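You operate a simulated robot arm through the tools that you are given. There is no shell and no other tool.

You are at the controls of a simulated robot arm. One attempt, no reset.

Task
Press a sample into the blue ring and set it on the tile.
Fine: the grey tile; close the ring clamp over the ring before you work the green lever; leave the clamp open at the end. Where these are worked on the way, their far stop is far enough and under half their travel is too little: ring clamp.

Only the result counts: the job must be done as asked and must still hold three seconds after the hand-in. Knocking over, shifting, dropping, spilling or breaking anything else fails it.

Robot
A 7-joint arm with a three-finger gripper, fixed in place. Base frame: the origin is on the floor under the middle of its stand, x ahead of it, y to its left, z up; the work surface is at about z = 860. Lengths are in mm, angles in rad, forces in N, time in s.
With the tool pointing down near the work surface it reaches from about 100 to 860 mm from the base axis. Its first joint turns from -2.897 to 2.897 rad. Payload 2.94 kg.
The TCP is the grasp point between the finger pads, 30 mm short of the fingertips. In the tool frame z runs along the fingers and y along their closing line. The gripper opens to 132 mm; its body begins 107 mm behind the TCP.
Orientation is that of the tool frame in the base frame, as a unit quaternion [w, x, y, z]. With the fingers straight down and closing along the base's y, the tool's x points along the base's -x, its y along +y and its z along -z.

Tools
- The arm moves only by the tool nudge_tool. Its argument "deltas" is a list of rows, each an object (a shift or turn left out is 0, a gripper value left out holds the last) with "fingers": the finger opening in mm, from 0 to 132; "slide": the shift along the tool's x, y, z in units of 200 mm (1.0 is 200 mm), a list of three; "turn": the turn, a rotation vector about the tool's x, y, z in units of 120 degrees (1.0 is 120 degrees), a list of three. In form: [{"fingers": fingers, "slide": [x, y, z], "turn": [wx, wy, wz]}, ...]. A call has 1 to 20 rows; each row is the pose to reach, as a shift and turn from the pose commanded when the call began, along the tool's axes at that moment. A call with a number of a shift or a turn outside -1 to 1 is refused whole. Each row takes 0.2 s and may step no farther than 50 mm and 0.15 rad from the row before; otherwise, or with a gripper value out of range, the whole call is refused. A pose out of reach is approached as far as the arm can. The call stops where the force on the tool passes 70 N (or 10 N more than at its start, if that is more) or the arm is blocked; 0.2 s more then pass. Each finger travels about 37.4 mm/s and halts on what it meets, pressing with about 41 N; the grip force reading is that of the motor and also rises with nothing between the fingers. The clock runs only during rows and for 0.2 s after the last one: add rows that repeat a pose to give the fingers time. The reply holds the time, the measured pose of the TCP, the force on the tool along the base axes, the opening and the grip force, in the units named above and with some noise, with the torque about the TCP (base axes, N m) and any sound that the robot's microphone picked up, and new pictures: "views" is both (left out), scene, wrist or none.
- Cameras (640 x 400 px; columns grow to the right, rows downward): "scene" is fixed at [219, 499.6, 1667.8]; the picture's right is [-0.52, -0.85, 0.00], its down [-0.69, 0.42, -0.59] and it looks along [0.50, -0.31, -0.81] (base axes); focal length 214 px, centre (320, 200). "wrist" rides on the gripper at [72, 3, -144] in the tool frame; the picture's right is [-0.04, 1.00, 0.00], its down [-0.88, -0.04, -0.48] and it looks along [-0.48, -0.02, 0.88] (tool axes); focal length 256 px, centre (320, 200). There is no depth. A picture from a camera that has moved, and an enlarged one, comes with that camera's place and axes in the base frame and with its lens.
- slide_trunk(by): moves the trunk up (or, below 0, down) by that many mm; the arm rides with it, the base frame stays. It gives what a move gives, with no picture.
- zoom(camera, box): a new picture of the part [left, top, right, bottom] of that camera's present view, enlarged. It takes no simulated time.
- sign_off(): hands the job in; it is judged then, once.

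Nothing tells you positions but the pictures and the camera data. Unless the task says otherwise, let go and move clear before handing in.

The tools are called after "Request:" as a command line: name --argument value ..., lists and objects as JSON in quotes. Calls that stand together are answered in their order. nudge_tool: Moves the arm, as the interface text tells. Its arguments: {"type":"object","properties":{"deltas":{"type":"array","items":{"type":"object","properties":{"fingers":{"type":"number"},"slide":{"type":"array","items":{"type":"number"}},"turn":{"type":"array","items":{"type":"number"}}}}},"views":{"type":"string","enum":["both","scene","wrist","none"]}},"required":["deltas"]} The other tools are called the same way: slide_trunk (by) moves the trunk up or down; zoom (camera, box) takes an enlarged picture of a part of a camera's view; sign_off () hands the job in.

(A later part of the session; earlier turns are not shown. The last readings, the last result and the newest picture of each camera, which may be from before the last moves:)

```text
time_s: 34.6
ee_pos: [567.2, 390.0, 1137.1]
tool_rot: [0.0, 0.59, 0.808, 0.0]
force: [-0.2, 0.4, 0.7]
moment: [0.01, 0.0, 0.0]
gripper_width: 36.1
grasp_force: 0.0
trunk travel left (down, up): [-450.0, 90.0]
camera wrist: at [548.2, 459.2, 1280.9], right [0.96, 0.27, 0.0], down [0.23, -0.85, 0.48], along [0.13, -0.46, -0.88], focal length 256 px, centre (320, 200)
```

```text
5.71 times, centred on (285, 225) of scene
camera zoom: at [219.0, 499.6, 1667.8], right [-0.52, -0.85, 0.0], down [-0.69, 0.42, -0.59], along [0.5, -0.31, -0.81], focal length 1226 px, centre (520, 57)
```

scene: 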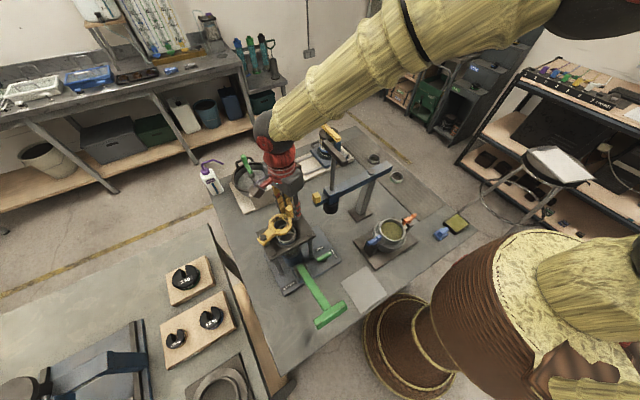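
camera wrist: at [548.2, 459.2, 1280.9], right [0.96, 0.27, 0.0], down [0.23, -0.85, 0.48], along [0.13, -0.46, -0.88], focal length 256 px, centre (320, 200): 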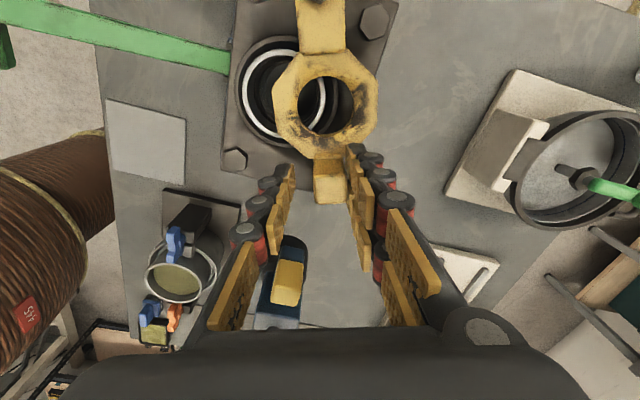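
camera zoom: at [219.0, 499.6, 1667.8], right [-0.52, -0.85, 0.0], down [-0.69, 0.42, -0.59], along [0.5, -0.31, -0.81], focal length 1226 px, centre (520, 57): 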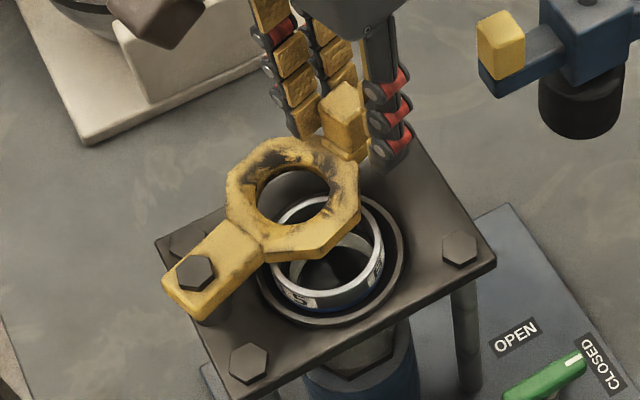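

No resistance, and the eye clears the ring. Continuing the swing towards the stop.

Request:
nudge_tool --deltas '[{"slide": [0.0052, -0.0574, 0], "turn": [0, 0, 0.05]}, {"slide": [0.0162, -0.1139, 0], "turn": [0, 0, 0.1]}, {"slide": [0.0332, -0.1689, 0], "turn": [0, 0, 0.15]}, {"slide": [0.0438, -0.1959, 0], "turn": [0, 0, 0.175]}]' --views "both"

Request:
zoom --camera "wrist" --box '[220, 20, 420, 240]'

Request:
zoom --camera "scene" --box '[240, 190, 330, 260]'

```text
time_s: 35.6
ee_pos: [527.8, 386.0, 1136.6]
tool_rot: [0.0, 0.726, 0.688, 0.0]
force: [-0.3, 0.7, -1.1]
moment: [-0.02, 0.0, 0.0]
gripper_width: 36.0
grasp_force: 0.0
trunk travel left (down, up): [-450.0, 90.0]
camera wrist: at [533.9, 458.0, 1280.4], right [1.0, -0.1, 0.0], down [-0.09, -0.88, 0.48], along [-0.05, -0.47, -0.88], focal length 256 px, centre (320, 200)
```

scene: 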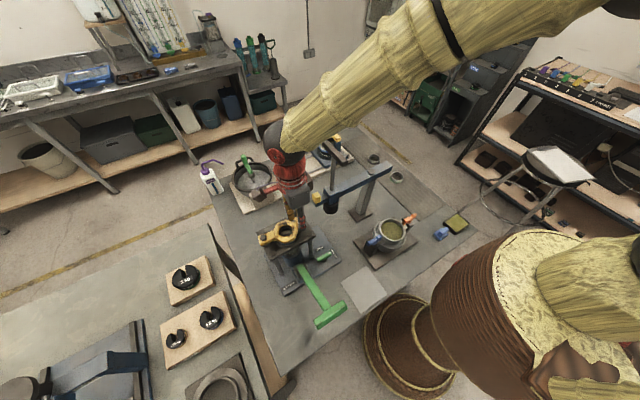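
wrist: 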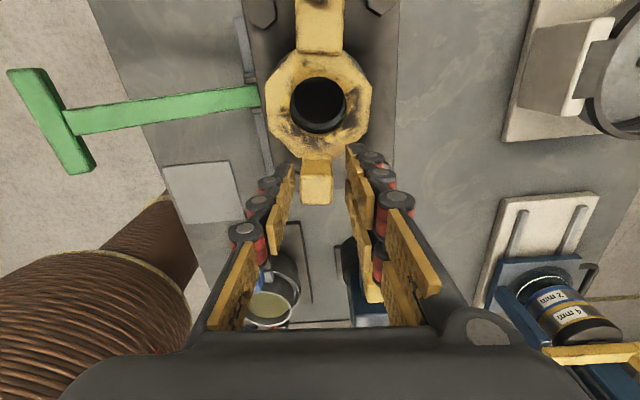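

```text
1.82 times, centred on (320, 130) of wrist
camera zoom: at [533.9, 458.0, 1280.4], right [1.0, -0.1, 0.0], down [-0.09, -0.88, 0.48], along [-0.05, -0.47, -0.88], focal length 465 px, centre (320, 327)
```

zoom: 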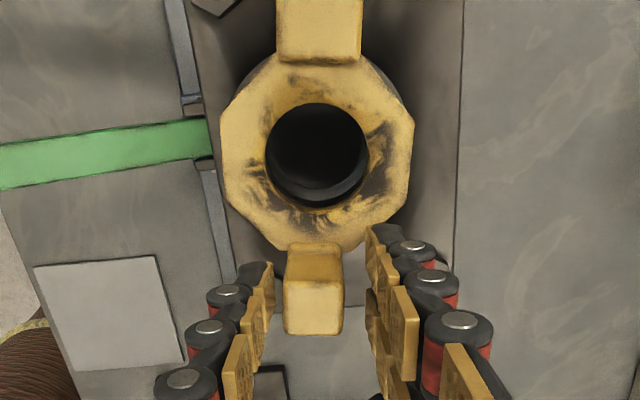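

```text
5.71 times, centred on (285, 225) of scene
camera zoom: at [219.0, 499.6, 1667.8], right [-0.52, -0.85, 0.0], down [-0.69, 0.42, -0.59], along [0.5, -0.31, -0.81], focal length 1226 px, centre (520, 57)
```

zoom: 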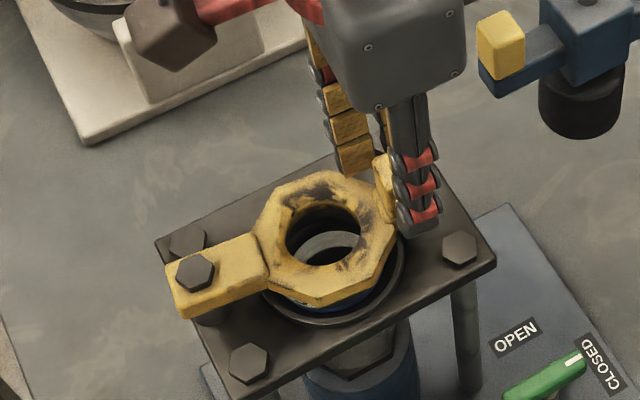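

The eye is now over the ring, near its expected closed angle. I'll push gently further to confirm it's at the stop.

Request:
nudge_tool --deltas '[{"slide": [0.0018, -0.0288, 0], "turn": [0, 0, 0]}, {"slide": [0.0035, -0.05, 0], "turn": [0, 0, 0]}]' --views "wrist"

Request:
zoom --camera "wrist" --box '[220, 20, 420, 240]'

Request:
zoom --camera "scene" --box '[240, 190, 330, 260]'

```text
time_s: 36.2
ee_pos: [518.6, 387.7, 1136.7]
tool_rot: [0.0, 0.725, 0.688, 0.0]
force: [0.7, 0.4, 0.3]
moment: [-0.01, -0.04, 0.03]
gripper_width: 37.0
grasp_force: 0.8
trunk travel left (down, up): [-450.0, 90.0]
camera wrist: at [524.4, 459.0, 1281.2], right [1.0, -0.1, 0.0], down [-0.09, -0.88, 0.48], along [-0.05, -0.47, -0.88], focal length 256 px, centre (320, 200)
```

wrist: 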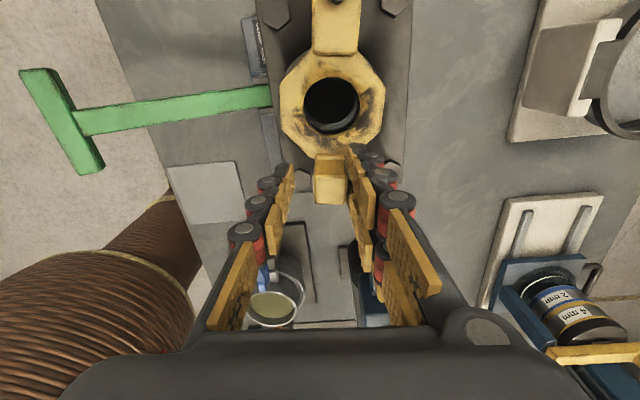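

```text
1.82 times, centred on (320, 130) of wrist
camera zoom: at [524.4, 459.0, 1281.2], right [1.0, -0.1, 0.0], down [-0.09, -0.88, 0.48], along [-0.05, -0.47, -0.88], focal length 465 px, centre (320, 327)
```

zoom: 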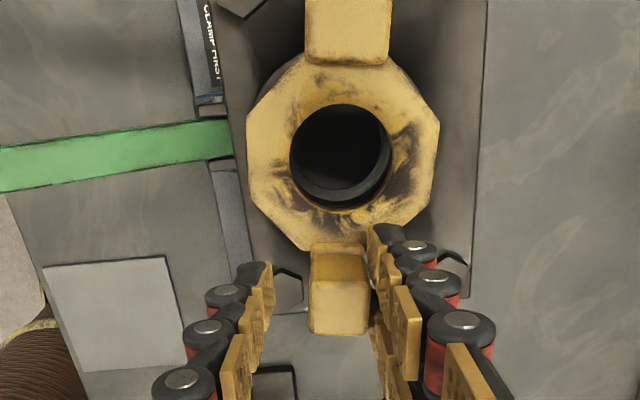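

```text
5.71 times, centred on (285, 225) of scene
camera zoom: at [219.0, 499.6, 1667.8], right [-0.52, -0.85, 0.0], down [-0.69, 0.42, -0.59], along [0.5, -0.31, -0.81], focal length 1226 px, centre (520, 57)
```

zoom: 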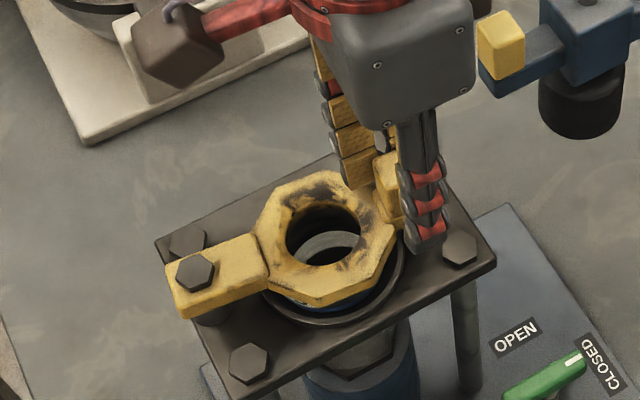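

The eye did not move further while the pads now touch the handle, which suggests the stop. One more small push to confirm by force.

Request:
nudge_tool --deltas '[{"slide": [0.0, -0.015, 0]}, {"slide": [0.0, -0.02, 0]}]' --views "none"

Request:
zoom --camera "scene" --box '[240, 190, 330, 260]'

```text
time_s: 36.8
ee_pos: [515.4, 388.9, 1137.9]
tool_rot: [0.0, 0.725, 0.688, 0.0]
force: [9.4, -1.0, 1.7]
moment: [0.03, -0.35, -0.09]
gripper_width: 42.7
grasp_force: 4.6
trunk travel left (down, up): [-450.0, 90.0]
```

```text
5.71 times, centred on (285, 225) of scene
camera zoom: at [219.0, 499.6, 1667.8], right [-0.52, -0.85, 0.0], down [-0.69, 0.42, -0.59], along [0.5, -0.31, -0.81], focal length 1226 px, centre (520, 57)
```

zoom: 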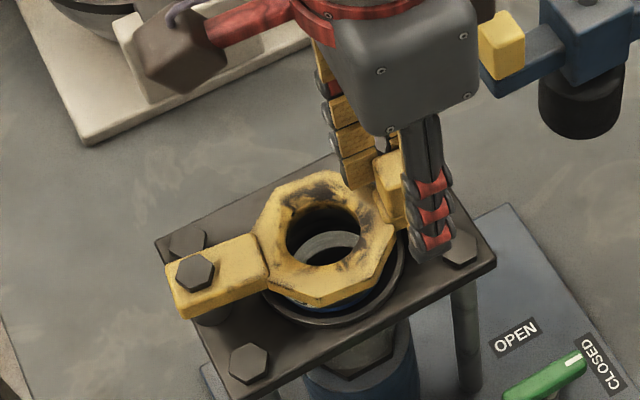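

Pushing now meets about 9 N with no clamp motion, so the clamp is fully closed. I'll back off, open slightly and lift clear of the handle.

Request:
nudge_tool --deltas '[{"slide": [0, 0.03, 0], "fingers": 60}, {"slide": [0, 0.055, 0], "fingers": 60}, {"slide": [0, 0.055, 0], "fingers": 60}, {"slide": [0, 0.055, -0.1], "fingers": 60}, {"slide": [0, 0.055, -0.3], "fingers": 60}, {"slide": [0, 0.055, -0.5], "fingers": 60}, {"slide": [0, 0.055, -0.65], "fingers": 60}]' --views "both"

Request:
zoom --camera "wrist" --box '[220, 20, 420, 240]'

Request:
zoom --camera "scene" --box '[240, 190, 330, 260]'

```text
time_s: 38.4
ee_pos: [523.2, 386.1, 1265.6]
tool_rot: [0.0, 0.726, 0.688, 0.001]
force: [0.6, 0.0, -0.2]
moment: [0.02, -0.01, -0.02]
gripper_width: 60.2
grasp_force: 0.1
trunk travel left (down, up): [-450.0, 90.0]
camera wrist: at [529.7, 458.4, 1410.6], right [1.0, -0.1, 0.0], down [-0.08, -0.88, 0.48], along [-0.05, -0.47, -0.88], focal length 256 px, centre (320, 200)
```

scene: 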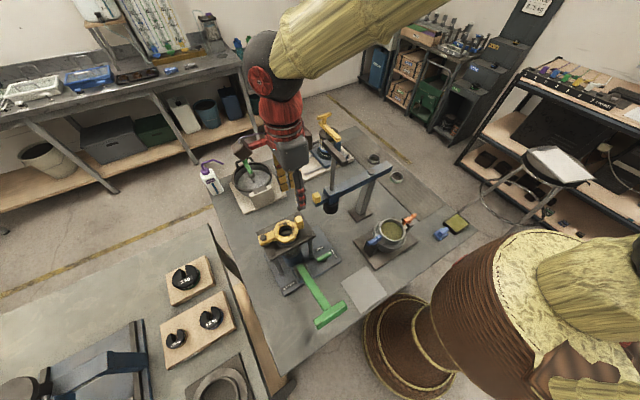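
wrist: 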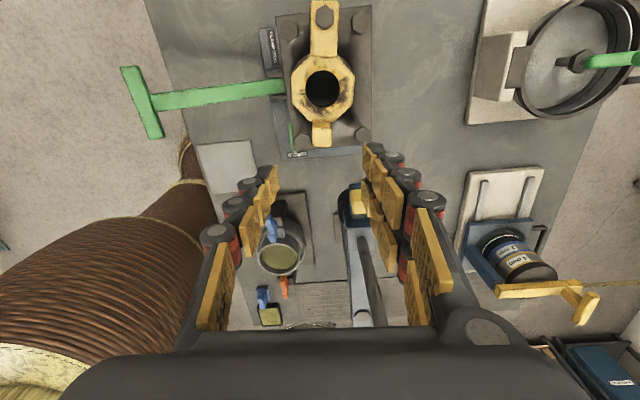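

```text
1.82 times, centred on (320, 130) of wrist
camera zoom: at [529.7, 458.4, 1410.6], right [1.0, -0.1, 0.0], down [-0.08, -0.88, 0.48], along [-0.05, -0.47, -0.88], focal length 465 px, centre (320, 327)
```

zoom: 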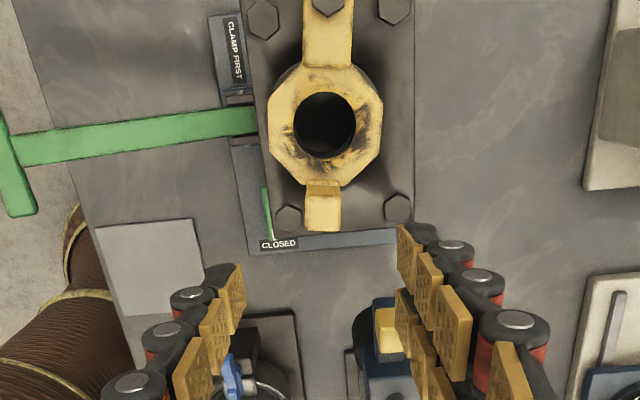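

```text
5.71 times, centred on (285, 225) of scene
camera zoom: at [219.0, 499.6, 1667.8], right [-0.52, -0.85, 0.0], down [-0.69, 0.42, -0.59], along [0.5, -0.31, -0.81], focal length 1226 px, centre (520, 57)
```

zoom: 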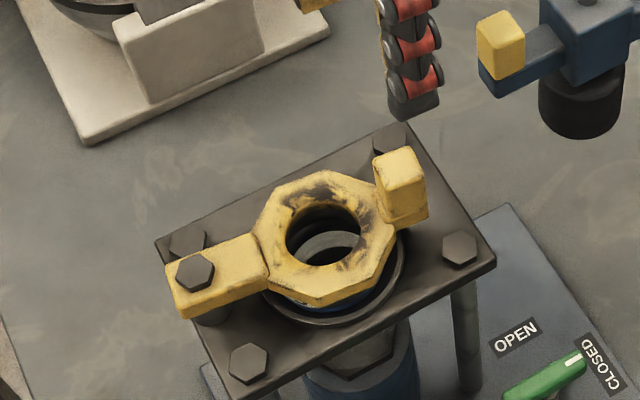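

The clamp is closed over the ring. Next is the green lever: I'll bring the hand over the T-bar at about (288, 432, ~1030), turning back to yaw 0 and closing the fingers to push with.

Request:
nudge_tool --deltas '[{"slide": [0.0108, -0.0792, 0], "turn": [0, 0, -0.0646], "fingers": 0}, {"slide": [0.0217, -0.1583, 0], "turn": [0, 0, -0.1292]}, {"slide": [0.0325, -0.2375, 0], "turn": [0, 0, -0.1938]}, {"slide": [0.0433, -0.3167, 0], "turn": [0, 0, -0.2583]}, {"slide": [0.0542, -0.3958, 0], "turn": [0, 0, -0.3229]}, {"slide": [0.065, -0.475, 0], "turn": [0, 0, -0.3875]}, {"slide": [0.0758, -0.5542, 0], "turn": [0, 0, -0.4521]}, {"slide": [0.0867, -0.6333, 0], "turn": [0, 0, -0.5167]}, {"slide": [0.0975, -0.7125, 0], "turn": [0, 0, -0.5813]}, {"slide": [0.1083, -0.7917, 0], "turn": [0, 0, -0.6458]}, {"slide": [0.1192, -0.8708, 0], "turn": [0, 0, -0.7104]}, {"slide": [0.13, -0.95, 0], "turn": [0, 0, -0.775]}]' --views "both"

Request:
zoom --camera "wrist" --box '[220, 0, 420, 160]'

```text
time_s: 41.0
ee_pos: [335.9, 423.7, 1268.7]
tool_rot: [0.0, -0.001, 1.0, 0.001]
force: [-1.1, 0.2, -0.7]
moment: [0.0, 0.02, 0.0]
gripper_width: 0.1
grasp_force: 28.2
trunk travel left (down, up): [-450.0, 90.0]
camera wrist: at [264.1, 426.7, 1412.1], right [0.04, 1.0, 0.0], down [0.88, -0.04, 0.48], along [0.48, -0.02, -0.88], focal length 256 px, centre (320, 200)
```

scene: 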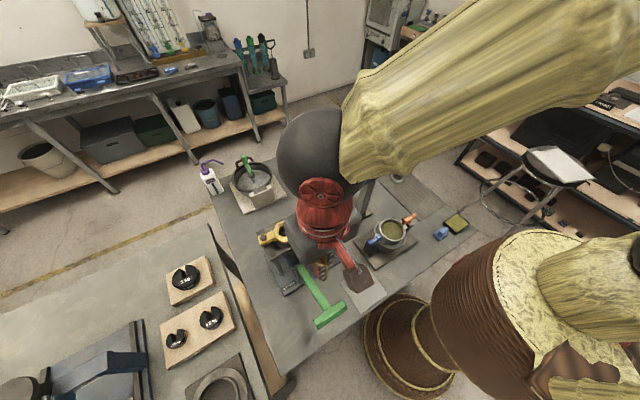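
wrist: 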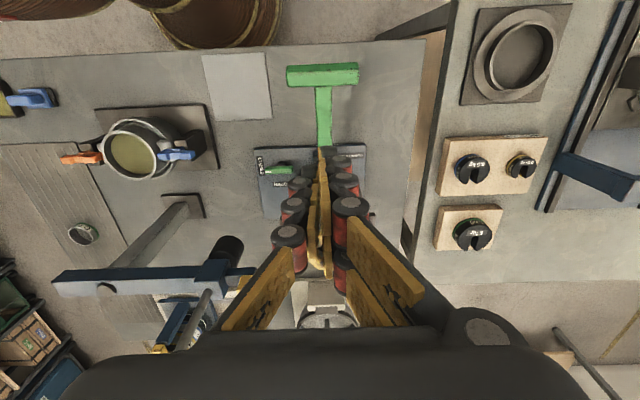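

```text
2.50 times, centred on (320, 80) of wrist
camera zoom: at [264.1, 426.7, 1412.1], right [0.04, 1.0, 0.0], down [0.88, -0.04, 0.48], along [0.48, -0.02, -0.88], focal length 640 px, centre (320, 500)
```

zoom: 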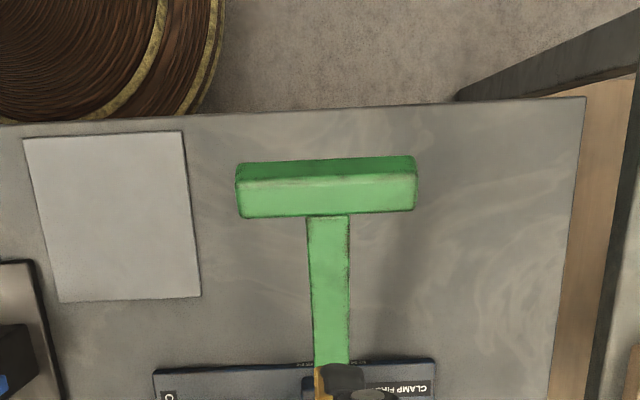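

The T-bar's top face is centred near (288, 429) at z≈1035. I'll go above it with closed fingers.

Request:
nudge_tool --deltas '[{"slide": [0.05, 0.006, 0.17]}, {"slide": [0.1, 0.012, 0.34]}, {"slide": [0.15, 0.018, 0.51]}, {"slide": [0.2, 0.024, 0.68]}, {"slide": [0.2445, 0.0295, 0.83]}, {"slide": [0.2445, 0.0295, 0.83]}]' --views "both"

Request:
zoom --camera "wrist" --box '[220, 60, 420, 220]'

Request:
zoom --camera "scene" --box '[260, 210, 380, 340]'

```text
time_s: 42.4
ee_pos: [287.2, 429.1, 1100.7]
tool_rot: [-0.001, 0.001, 1.0, 0.0]
force: [-0.3, -0.2, 0.4]
moment: [0.01, 0.03, 0.01]
gripper_width: 0.0
grasp_force: 28.7
trunk travel left (down, up): [-450.0, 90.0]
camera wrist: at [214.1, 431.9, 1245.5], right [0.04, 1.0, 0.0], down [0.88, -0.04, 0.48], along [0.48, -0.02, -0.88], focal length 256 px, centre (320, 200)
```

scene: 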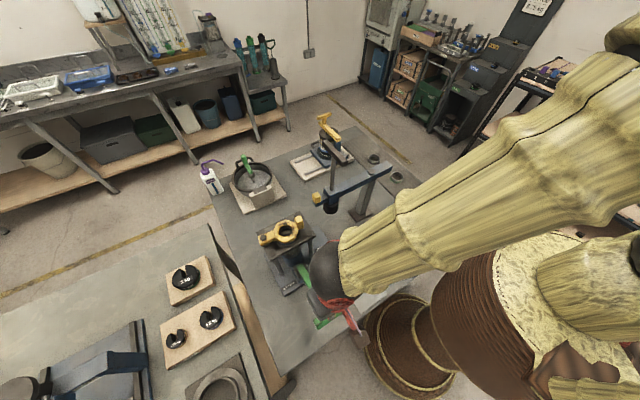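
wrist: 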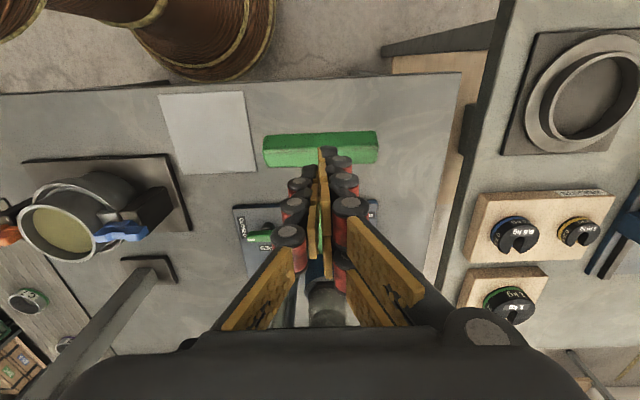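

```text
2.50 times, centred on (320, 140) of wrist
camera zoom: at [214.1, 431.9, 1245.5], right [0.04, 1.0, 0.0], down [0.88, -0.04, 0.48], along [0.48, -0.02, -0.88], focal length 640 px, centre (320, 350)
```

zoom: 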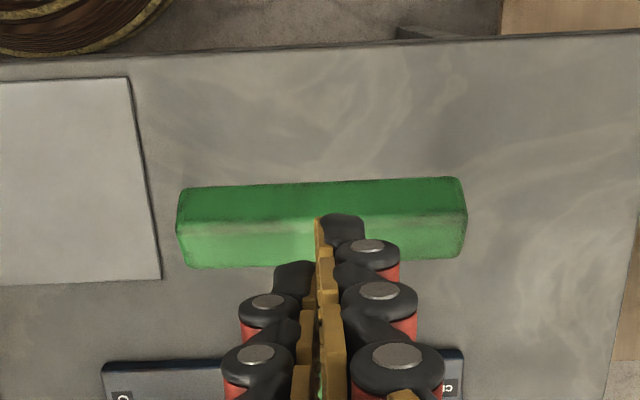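

```text
3.08 times, centred on (320, 275) of scene
camera zoom: at [219.0, 499.6, 1667.8], right [-0.52, -0.85, 0.0], down [-0.69, 0.42, -0.59], along [0.5, -0.31, -0.81], focal length 660 px, centre (320, -31)
```

zoom: 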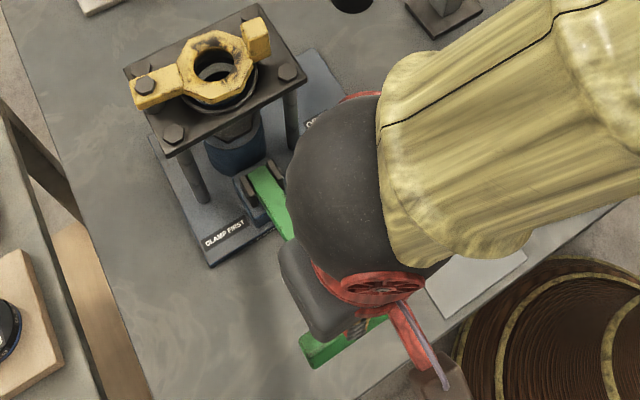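

The T-bar top is at about (287, 429.5, 1040). I'll press down slowly and watch the force.

Request:
nudge_tool --deltas '[{"slide": [0, 0, 0.05]}, {"slide": [0, 0, 0.1]}, {"slide": [0, 0, 0.125]}, {"slide": [0, 0, 0.15]}, {"slide": [0, 0, 0.175]}, {"slide": [0.005, 0, 0.2]}]' --views "wrist"

Request:
zoom --camera "wrist" --box '[220, 60, 420, 220]'

Request:
zoom --camera "scene" --box '[250, 200, 370, 340]'

```text
time_s: 43.8
ee_pos: [286.8, 428.5, 1061.0]
tool_rot: [0.0, -0.001, 1.0, 0.0]
force: [-1.4, 0.2, 3.3]
moment: [0.05, 0.08, 0.0]
gripper_width: 0.0
grasp_force: 28.4
trunk travel left (down, up): [-450.0, 90.0]
camera wrist: at [214.0, 431.5, 1205.2], right [0.04, 1.0, 0.0], down [0.88, -0.04, 0.48], along [0.48, -0.02, -0.88], focal length 256 px, centre (320, 200)
```

wrist: 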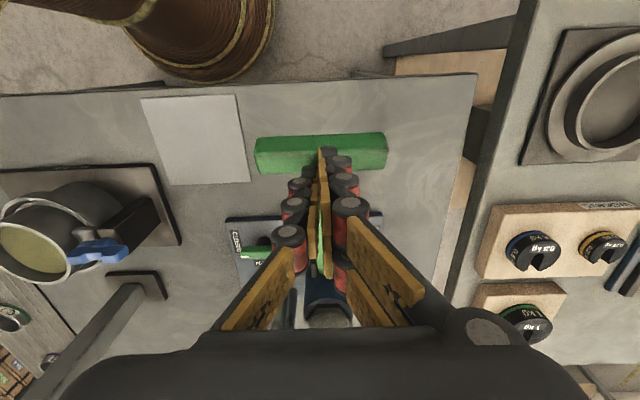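

```text
2.50 times, centred on (320, 140) of wrist
camera zoom: at [214.0, 431.5, 1205.2], right [0.04, 1.0, 0.0], down [0.88, -0.04, 0.48], along [0.48, -0.02, -0.88], focal length 640 px, centre (320, 350)
```

zoom: 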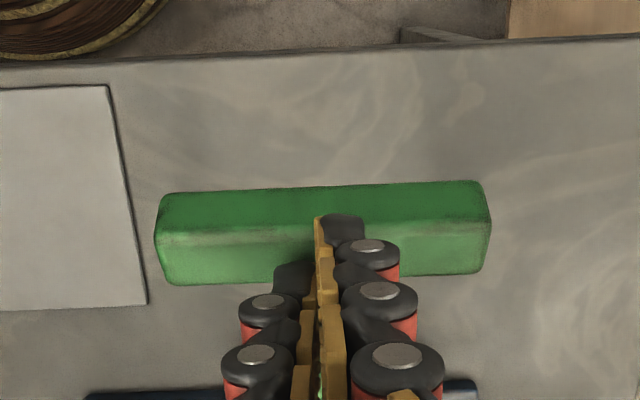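

```text
2.86 times, centred on (310, 270) of scene
camera zoom: at [219.0, 499.6, 1667.8], right [-0.52, -0.85, 0.0], down [-0.69, 0.42, -0.59], along [0.5, -0.31, -0.81], focal length 613 px, centre (349, 0)
```

zoom: 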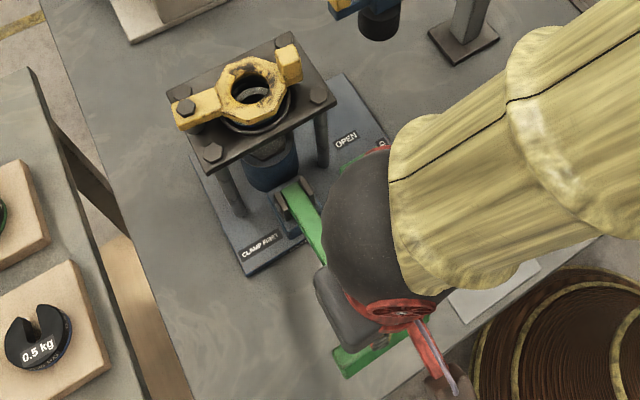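

The lever yields with only about 3 N. I'll follow its arc down and listen for sounds.

Request:
nudge_tool --deltas '[{"slide": [0.02, 0, 0.035]}, {"slide": [0.037, 0, 0.07]}, {"slide": [0.052, 0, 0.105]}, {"slide": [0.065, 0, 0.14]}, {"slide": [0.076, 0, 0.175]}, {"slide": [0.085, 0, 0.205]}]' --views "wrist"

Request:
zoom --camera "scene" --box '[250, 200, 370, 340]'

Request:
zoom --camera "scene" --box '[255, 205, 315, 260]'

```text
time_s: 45.2
ee_pos: [268.8, 428.3, 1020.6]
tool_rot: [0.0, 0.0, 1.0, 0.0]
force: [-1.3, -0.5, 4.2]
moment: [0.02, 0.05, -0.02]
gripper_width: 0.0
grasp_force: 28.5
trunk travel left (down, up): [-450.0, 90.0]
camera wrist: at [196.9, 431.8, 1164.2], right [0.04, 1.0, 0.0], down [0.88, -0.04, 0.48], along [0.48, -0.02, -0.88], focal length 256 px, centre (320, 200)
```

wrist: 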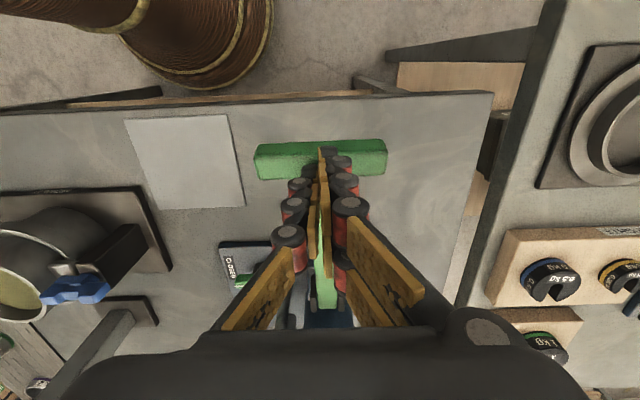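

```text
2.86 times, centred on (310, 270) of scene
camera zoom: at [219.0, 499.6, 1667.8], right [-0.52, -0.85, 0.0], down [-0.69, 0.42, -0.59], along [0.5, -0.31, -0.81], focal length 613 px, centre (349, 0)
```

zoom: 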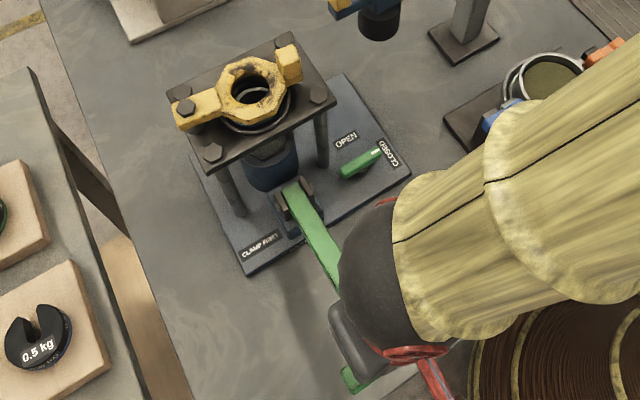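

```text
7.27 times, centred on (285, 232) of scene
camera zoom: at [219.0, 499.6, 1667.8], right [-0.52, -0.85, 0.0], down [-0.69, 0.42, -0.59], along [0.5, -0.31, -0.81], focal length 1560 px, centre (574, -36)
```

zoom: 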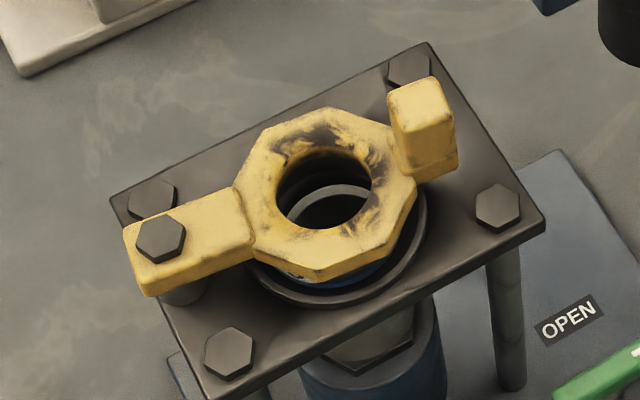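

The lever keeps moving with light resistance (~4 N). Continuing down.

Request:
nudge_tool --deltas '[{"slide": [0.01, 0, 0.04]}, {"slide": [0.018, 0, 0.08]}, {"slide": [0.024, 0, 0.12]}, {"slide": [0.029, 0, 0.16]}, {"slide": [0.033, 0, 0.2]}, {"slide": [0.035, 0, 0.24]}, {"slide": [0.035, 0, 0.27]}]' --views "wrist"

Request:
zoom --camera "scene" --box '[250, 200, 370, 340]'

Request:
zoom --camera "scene" --box '[255, 205, 315, 260]'

```text
time_s: 46.6
ee_pos: [264.3, 429.3, 980.6]
tool_rot: [0.001, 0.0, 1.0, 0.003]
force: [-8.0, -21.7, 52.5]
moment: [-0.45, 0.98, 0.34]
gripper_width: 6.1
grasp_force: 28.2
trunk travel left (down, up): [-450.0, 90.0]
stopped in row 6: the force on the tool passed its limit at 83 N (the readings are from after the stop); the commanded pose is now the measured one
camera wrist: at [190.2, 431.5, 1125.7], right [0.04, 1.0, 0.01], down [0.88, -0.04, 0.48], along [0.48, -0.02, -0.88], focal length 256 px, centre (320, 200)
```

wrist: 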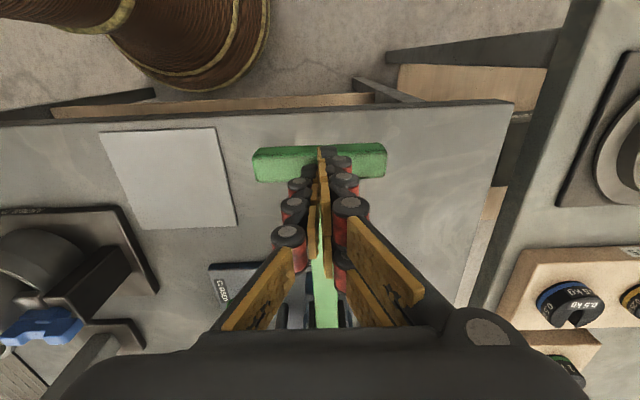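

```text
2.86 times, centred on (310, 270) of scene
camera zoom: at [219.0, 499.6, 1667.8], right [-0.52, -0.85, 0.0], down [-0.69, 0.42, -0.59], along [0.5, -0.31, -0.81], focal length 613 px, centre (349, 0)
```

zoom: 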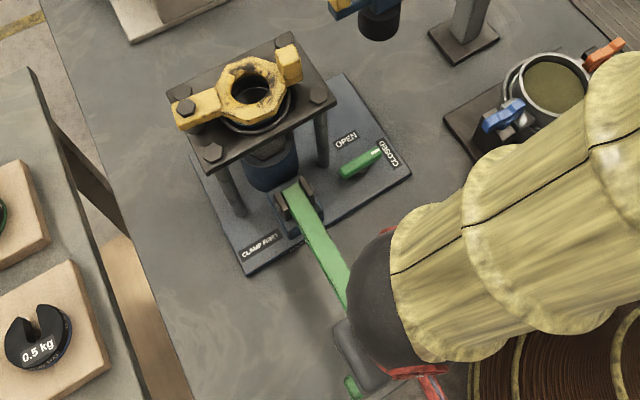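

```text
7.27 times, centred on (285, 232) of scene
camera zoom: at [219.0, 499.6, 1667.8], right [-0.52, -0.85, 0.0], down [-0.69, 0.42, -0.59], along [0.5, -0.31, -0.81], focal length 1560 px, centre (574, -36)
```

zoom: 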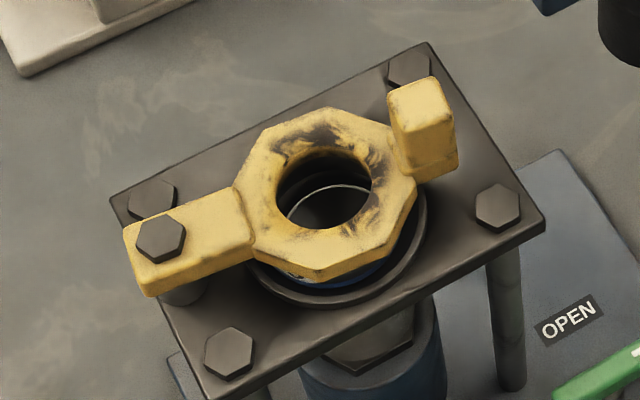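

The lever hit a lower stop (force limit) with the T at about z≈950, and something inside the ring appears to have changed. I'll back off upwards and see whether the lever returns by itself.

Request:
nudge_tool --deltas '[{"slide": [0, 0, -0.05]}, {"slide": [0, 0, -0.15]}, {"slide": [0, 0, -0.35]}, {"slide": [0, 0, -0.55]}, {"slide": [0, 0, -0.6]}]' --views "both"

Request:
zoom --camera "scene" --box '[250, 200, 370, 340]'

Request:
zoom --camera "scene" --box '[270, 215, 300, 245]'

Request:
zoom --camera "wrist" --box '[220, 60, 420, 220]'

```text
time_s: 47.8
ee_pos: [263.5, 430.7, 1098.3]
tool_rot: [0.001, -0.001, 1.0, 0.002]
force: [-0.2, 0.3, -0.2]
moment: [0.01, 0.01, 0.01]
gripper_width: 0.2
grasp_force: 28.3
trunk travel left (down, up): [-450.0, 90.0]
camera wrist: at [191.5, 432.8, 1242.9], right [0.04, 1.0, 0.01], down [0.88, -0.04, 0.48], along [0.48, -0.02, -0.88], focal length 256 px, centre (320, 200)
```

scene: 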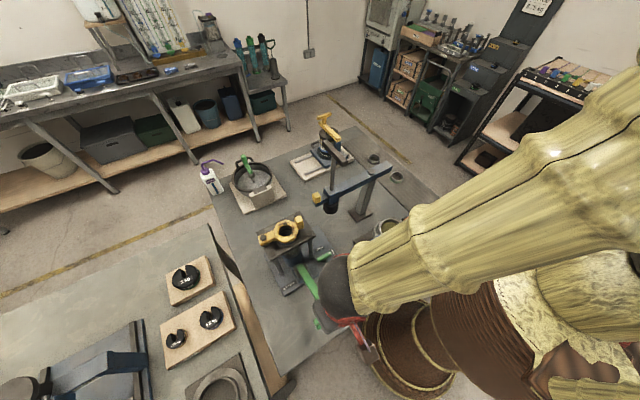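
wrist: 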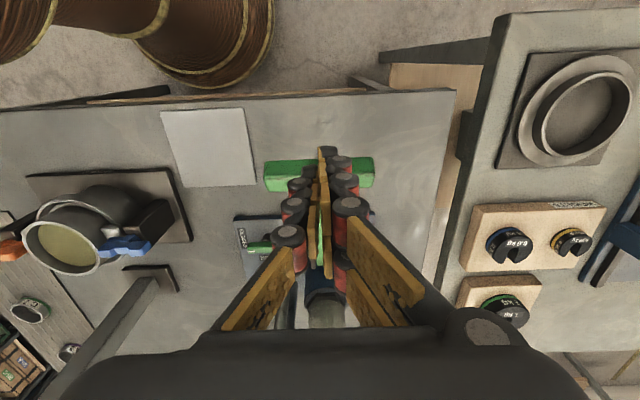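

```text
2.86 times, centred on (310, 270) of scene
camera zoom: at [219.0, 499.6, 1667.8], right [-0.52, -0.85, 0.0], down [-0.69, 0.42, -0.59], along [0.5, -0.31, -0.81], focal length 613 px, centre (349, 0)
```

zoom: 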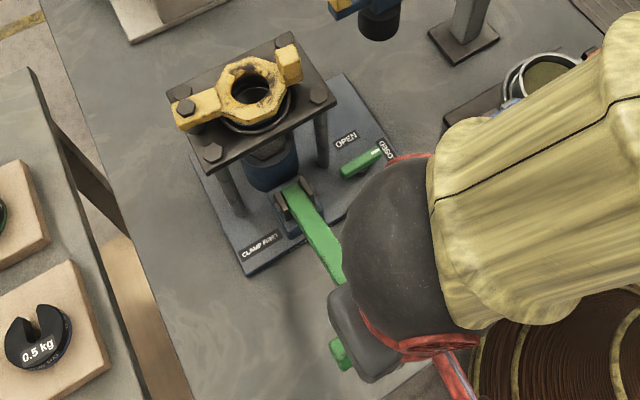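

```text
13.33 times, centred on (285, 230) of scene
camera zoom: at [219.0, 499.6, 1667.8], right [-0.52, -0.85, 0.0], down [-0.69, 0.42, -0.59], along [0.5, -0.31, -0.81], focal length 2860 px, centre (787, -200)
```

zoom: 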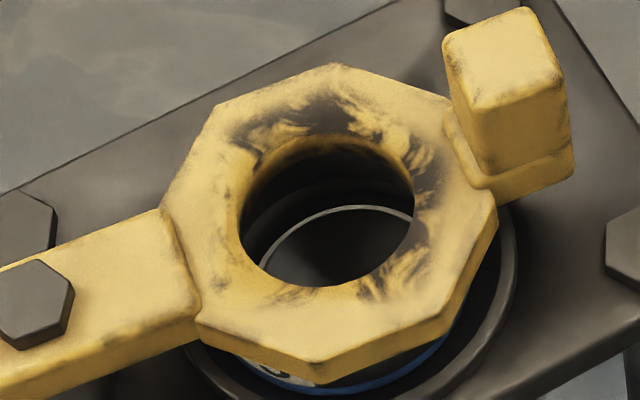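

```text
2.50 times, centred on (320, 140) of wrist
camera zoom: at [191.5, 432.8, 1242.9], right [0.04, 1.0, 0.01], down [0.88, -0.04, 0.48], along [0.48, -0.02, -0.88], focal length 640 px, centre (320, 350)
```

zoom: 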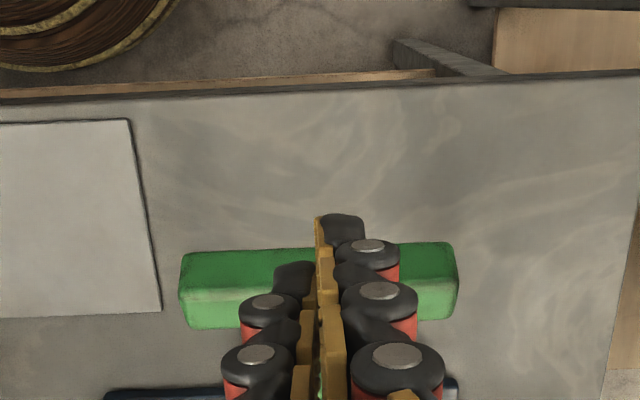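

The lever sprang back up by itself, so it is a pump, and the surface inside the bore has risen. I'll give it a second stroke along the same arc.

Request:
nudge_tool --deltas '[{"slide": [-0.0585, 0, 0.028]}, {"slide": [-0.1085, 0, 0.078]}, {"slide": [-0.1135, 0, 0.143]}, {"slide": [-0.1135, 0, 0.203]}, {"slide": [-0.0935, 0, 0.238]}, {"slide": [-0.0765, 0, 0.273]}, {"slide": [-0.0615, 0, 0.308]}, {"slide": [-0.0485, 0, 0.343]}, {"slide": [-0.0375, 0, 0.378]}, {"slide": [-0.0285, 0, 0.408]}, {"slide": [-0.0185, 0, 0.448]}, {"slide": [-0.0105, 0, 0.488]}, {"slide": [-0.0045, 0, 0.528]}, {"slide": [0.0005, 0, 0.563]}, {"slide": [0.004, 0, 0.593]}, {"slide": [0.0065, 0, 0.608]}, {"slide": [0.0065, 0, 0.6155]}]' --views "none"

Request:
zoom --camera "scene" --box '[270, 215, 300, 245]'

Request:
zoom --camera "scene" --box '[250, 200, 370, 340]'

```text
time_s: 51.4
ee_pos: [264.7, 432.9, 981.5]
tool_rot: [0.003, 0.0, 1.0, 0.007]
force: [-4.6, -18.8, 45.6]
moment: [-0.39, 0.83, 0.38]
gripper_width: 6.2
grasp_force: 28.7
trunk travel left (down, up): [-450.0, 90.0]
stopped in row 17: the force on the tool passed its limit at 74 N (the readings are from after the stop); the commanded pose is now the measured one
```

```text
13.33 times, centred on (285, 230) of scene
camera zoom: at [219.0, 499.6, 1667.8], right [-0.52, -0.85, 0.0], down [-0.69, 0.42, -0.59], along [0.5, -0.31, -0.81], focal length 2860 px, centre (787, -200)
```

zoom: 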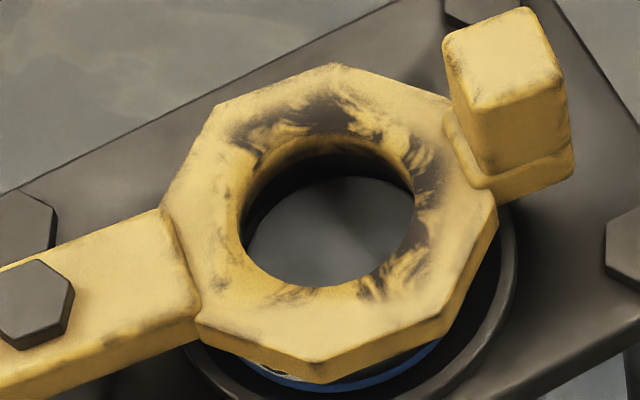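

```text
2.86 times, centred on (310, 270) of scene
camera zoom: at [219.0, 499.6, 1667.8], right [-0.52, -0.85, 0.0], down [-0.69, 0.42, -0.59], along [0.5, -0.31, -0.81], focal length 613 px, centre (349, 0)
```

zoom: 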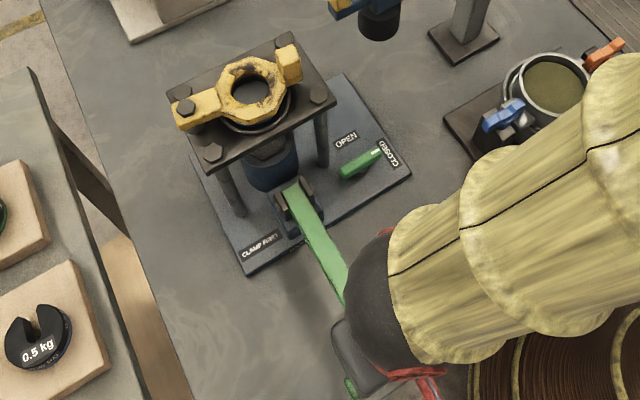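

A second stroke raised a grey sample surface to about the ring's lower edge. I'll raise the hand to let the lever return, then check with a picture before the third stroke.

Request:
nudge_tool --deltas '[{"slide": [0, 0, -0.05]}, {"slide": [0, -0.005, -0.15]}, {"slide": [0, -0.01, -0.35]}, {"slide": [0, -0.015, -0.55]}, {"slide": [0, -0.015, -0.6]}]' --views "wrist"

Request:
zoom --camera "scene" --box '[270, 215, 300, 245]'

Request:
zoom --camera "wrist" --box '[220, 60, 420, 220]'

```text
time_s: 52.6
ee_pos: [265.3, 430.5, 1097.2]
tool_rot: [0.003, 0.0, 1.0, 0.006]
force: [0.0, 0.1, 0.5]
moment: [-0.01, -0.01, -0.02]
gripper_width: 0.0
grasp_force: 28.8
trunk travel left (down, up): [-450.0, 90.0]
camera wrist: at [192.2, 432.3, 1241.3], right [0.04, 1.0, 0.01], down [0.88, -0.04, 0.48], along [0.48, -0.01, -0.88], focal length 256 px, centre (320, 200)
```

wrist: 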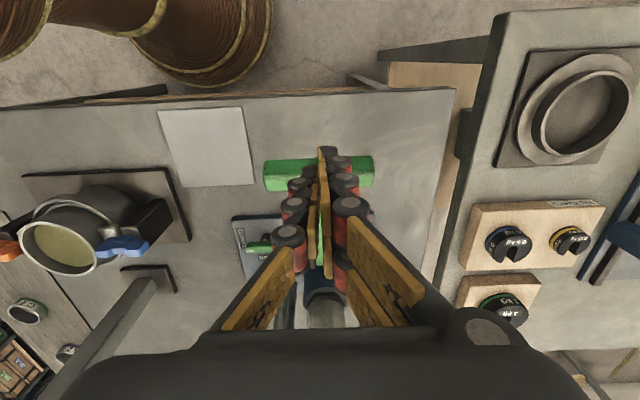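

```text
13.33 times, centred on (285, 230) of scene
camera zoom: at [219.0, 499.6, 1667.8], right [-0.52, -0.85, 0.0], down [-0.69, 0.42, -0.59], along [0.5, -0.31, -0.81], focal length 2860 px, centre (787, -200)
```

zoom: 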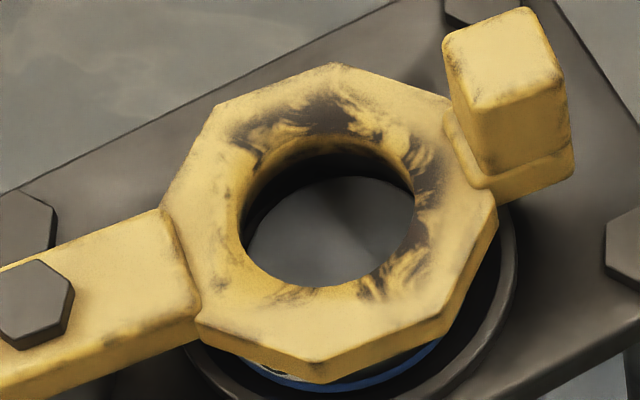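

```text
2.50 times, centred on (320, 140) of wrist
camera zoom: at [192.2, 432.3, 1241.3], right [0.04, 1.0, 0.01], down [0.88, -0.04, 0.48], along [0.48, -0.01, -0.88], focal length 640 px, centre (320, 350)
```

zoom: 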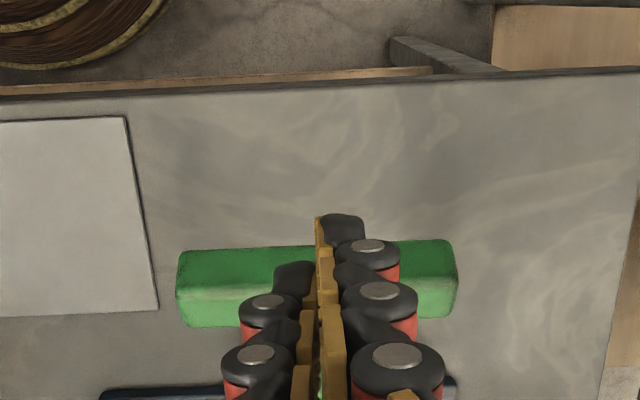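

The lever is back up and the sample surface held. Third stroke now, same arc, stopping slightly earlier at the bottom.

Request:
nudge_tool --deltas '[{"slide": [-0.0585, 0, 0.032]}, {"slide": [-0.1085, 0, 0.082]}, {"slide": [-0.1135, 0, 0.147]}, {"slide": [-0.1135, 0, 0.207]}, {"slide": [-0.0935, 0, 0.242]}, {"slide": [-0.0765, 0, 0.277]}, {"slide": [-0.0615, 0, 0.312]}, {"slide": [-0.0485, 0, 0.347]}, {"slide": [-0.0375, 0, 0.382]}, {"slide": [-0.0285, 0, 0.412]}, {"slide": [-0.0185, 0, 0.452]}, {"slide": [-0.0105, 0, 0.492]}, {"slide": [-0.0045, 0, 0.532]}, {"slide": [0.0005, 0, 0.567]}, {"slide": [0.004, 0, 0.595]}, {"slide": [0.0065, 0, 0.608]}, {"slide": [0.0065, 0, 0.613]}]' --views "none"

Request:
zoom --camera "scene" --box '[270, 215, 300, 245]'

Request:
zoom --camera "scene" --box '[250, 200, 370, 340]'

```text
time_s: 56.2
ee_pos: [266.0, 434.0, 982.5]
tool_rot: [0.005, 0.0, 1.0, 0.009]
force: [-3.8, -20.2, 43.7]
moment: [-0.42, 0.85, 0.39]
gripper_width: 5.9
grasp_force: 28.9
trunk travel left (down, up): [-450.0, 90.0]
stopped in row 17: the force on the tool passed its limit at 73 N (the readings are from after the stop); the commanded pose is now the measured one
```

```text
13.33 times, centred on (285, 230) of scene
camera zoom: at [219.0, 499.6, 1667.8], right [-0.52, -0.85, 0.0], down [-0.69, 0.42, -0.59], along [0.5, -0.31, -0.81], focal length 2860 px, centre (787, -200)
```

zoom: 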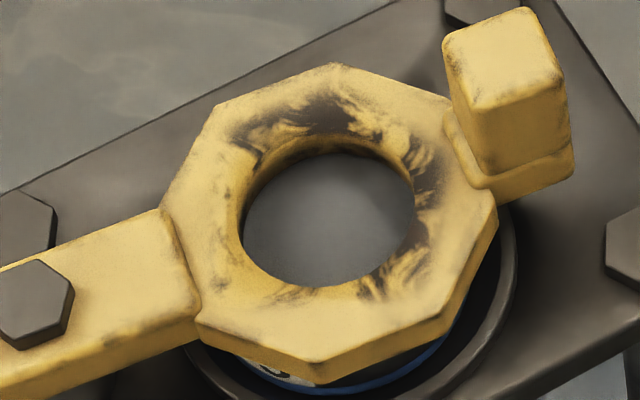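

```text
2.86 times, centred on (310, 270) of scene
camera zoom: at [219.0, 499.6, 1667.8], right [-0.52, -0.85, 0.0], down [-0.69, 0.42, -0.59], along [0.5, -0.31, -0.81], focal length 613 px, centre (349, 0)
```

zoom: 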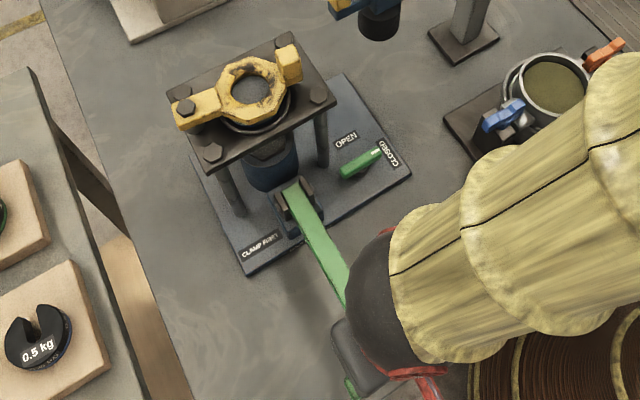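

The third stroke brought the surface up near the clamp eye. I'll lift off and tilt the camera to look obliquely through the eye, to judge how full the ring is.

Request:
nudge_tool --deltas '[{"slide": [0, 0, -0.05]}, {"slide": [0, -0.01, -0.15]}, {"slide": [0, -0.02, -0.35]}, {"slide": [0, -0.02, -0.55], "turn": [0.0086, 0.0048, 0]}, {"slide": [0, -0.02, -0.6], "turn": [0.0086, 0.0048, 0]}]' --views "none"

Request:
nudge_tool --deltas '[{"slide": [-0.1, 0, -0.1], "turn": [0, -0.0524, 0]}, {"slide": [-0.2, 0, -0.2], "turn": [0, -0.1047, 0]}, {"slide": [-0.3, 0, -0.3], "turn": [0, -0.157, 0]}, {"slide": [-0.4, 0, -0.4], "turn": [0, -0.2094, 0]}, {"slide": [-0.5, 0, -0.44], "turn": [0, -0.2617, 0]}]' --views "both"

Request:
zoom --camera "wrist" --box '[270, 150, 370, 240]'

```text
time_s: 57.4
ee_pos: [264.7, 429.6, 1100.6]
tool_rot: [-0.002, 0.0, 1.0, -0.001]
force: [-0.1, -1.3, -0.5]
moment: [0.02, 0.0, -0.03]
gripper_width: 0.0
grasp_force: 28.6
trunk travel left (down, up): [-450.0, 90.0]
```

```text
time_s: 58.6
ee_pos: [365.9, 431.8, 1186.1]
tool_rot: [0.271, 0.001, 0.963, -0.001]
force: [-0.4, -0.2, -0.8]
moment: [-0.02, 0.0, 0.01]
gripper_width: 0.0
grasp_force: 29.2
trunk travel left (down, up): [-450.0, 90.0]
camera wrist: at [228.6, 434.5, 1272.4], right [0.04, 1.0, 0.02], down [0.5, -0.04, 0.86], along [0.86, -0.02, -0.5], focal length 256 px, centre (320, 200)
```

scene: 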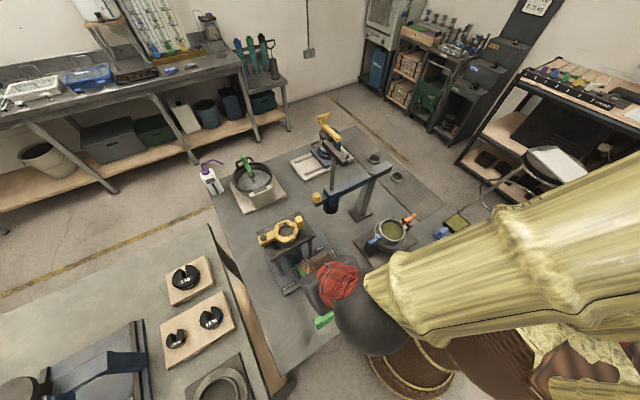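
wrist: 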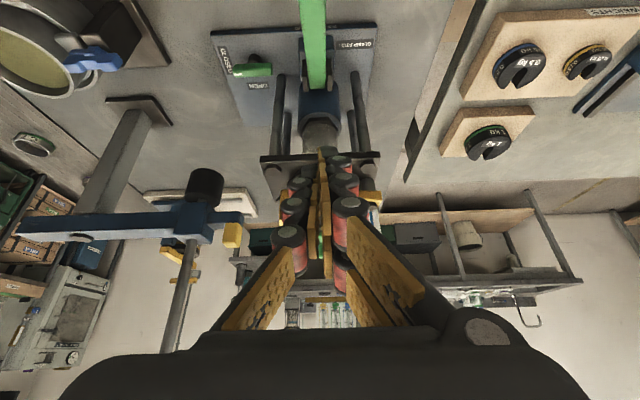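

```text
4.44 times, centred on (320, 195) of wrist
camera zoom: at [228.6, 434.5, 1272.4], right [0.04, 1.0, 0.02], down [0.5, -0.04, 0.86], along [0.86, -0.02, -0.5], focal length 1138 px, centre (320, 222)
```

zoom: 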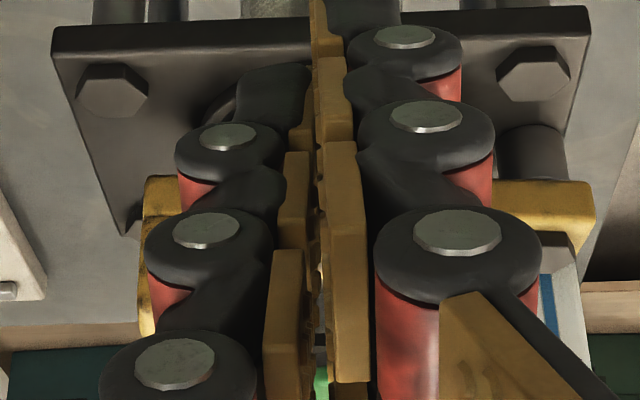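

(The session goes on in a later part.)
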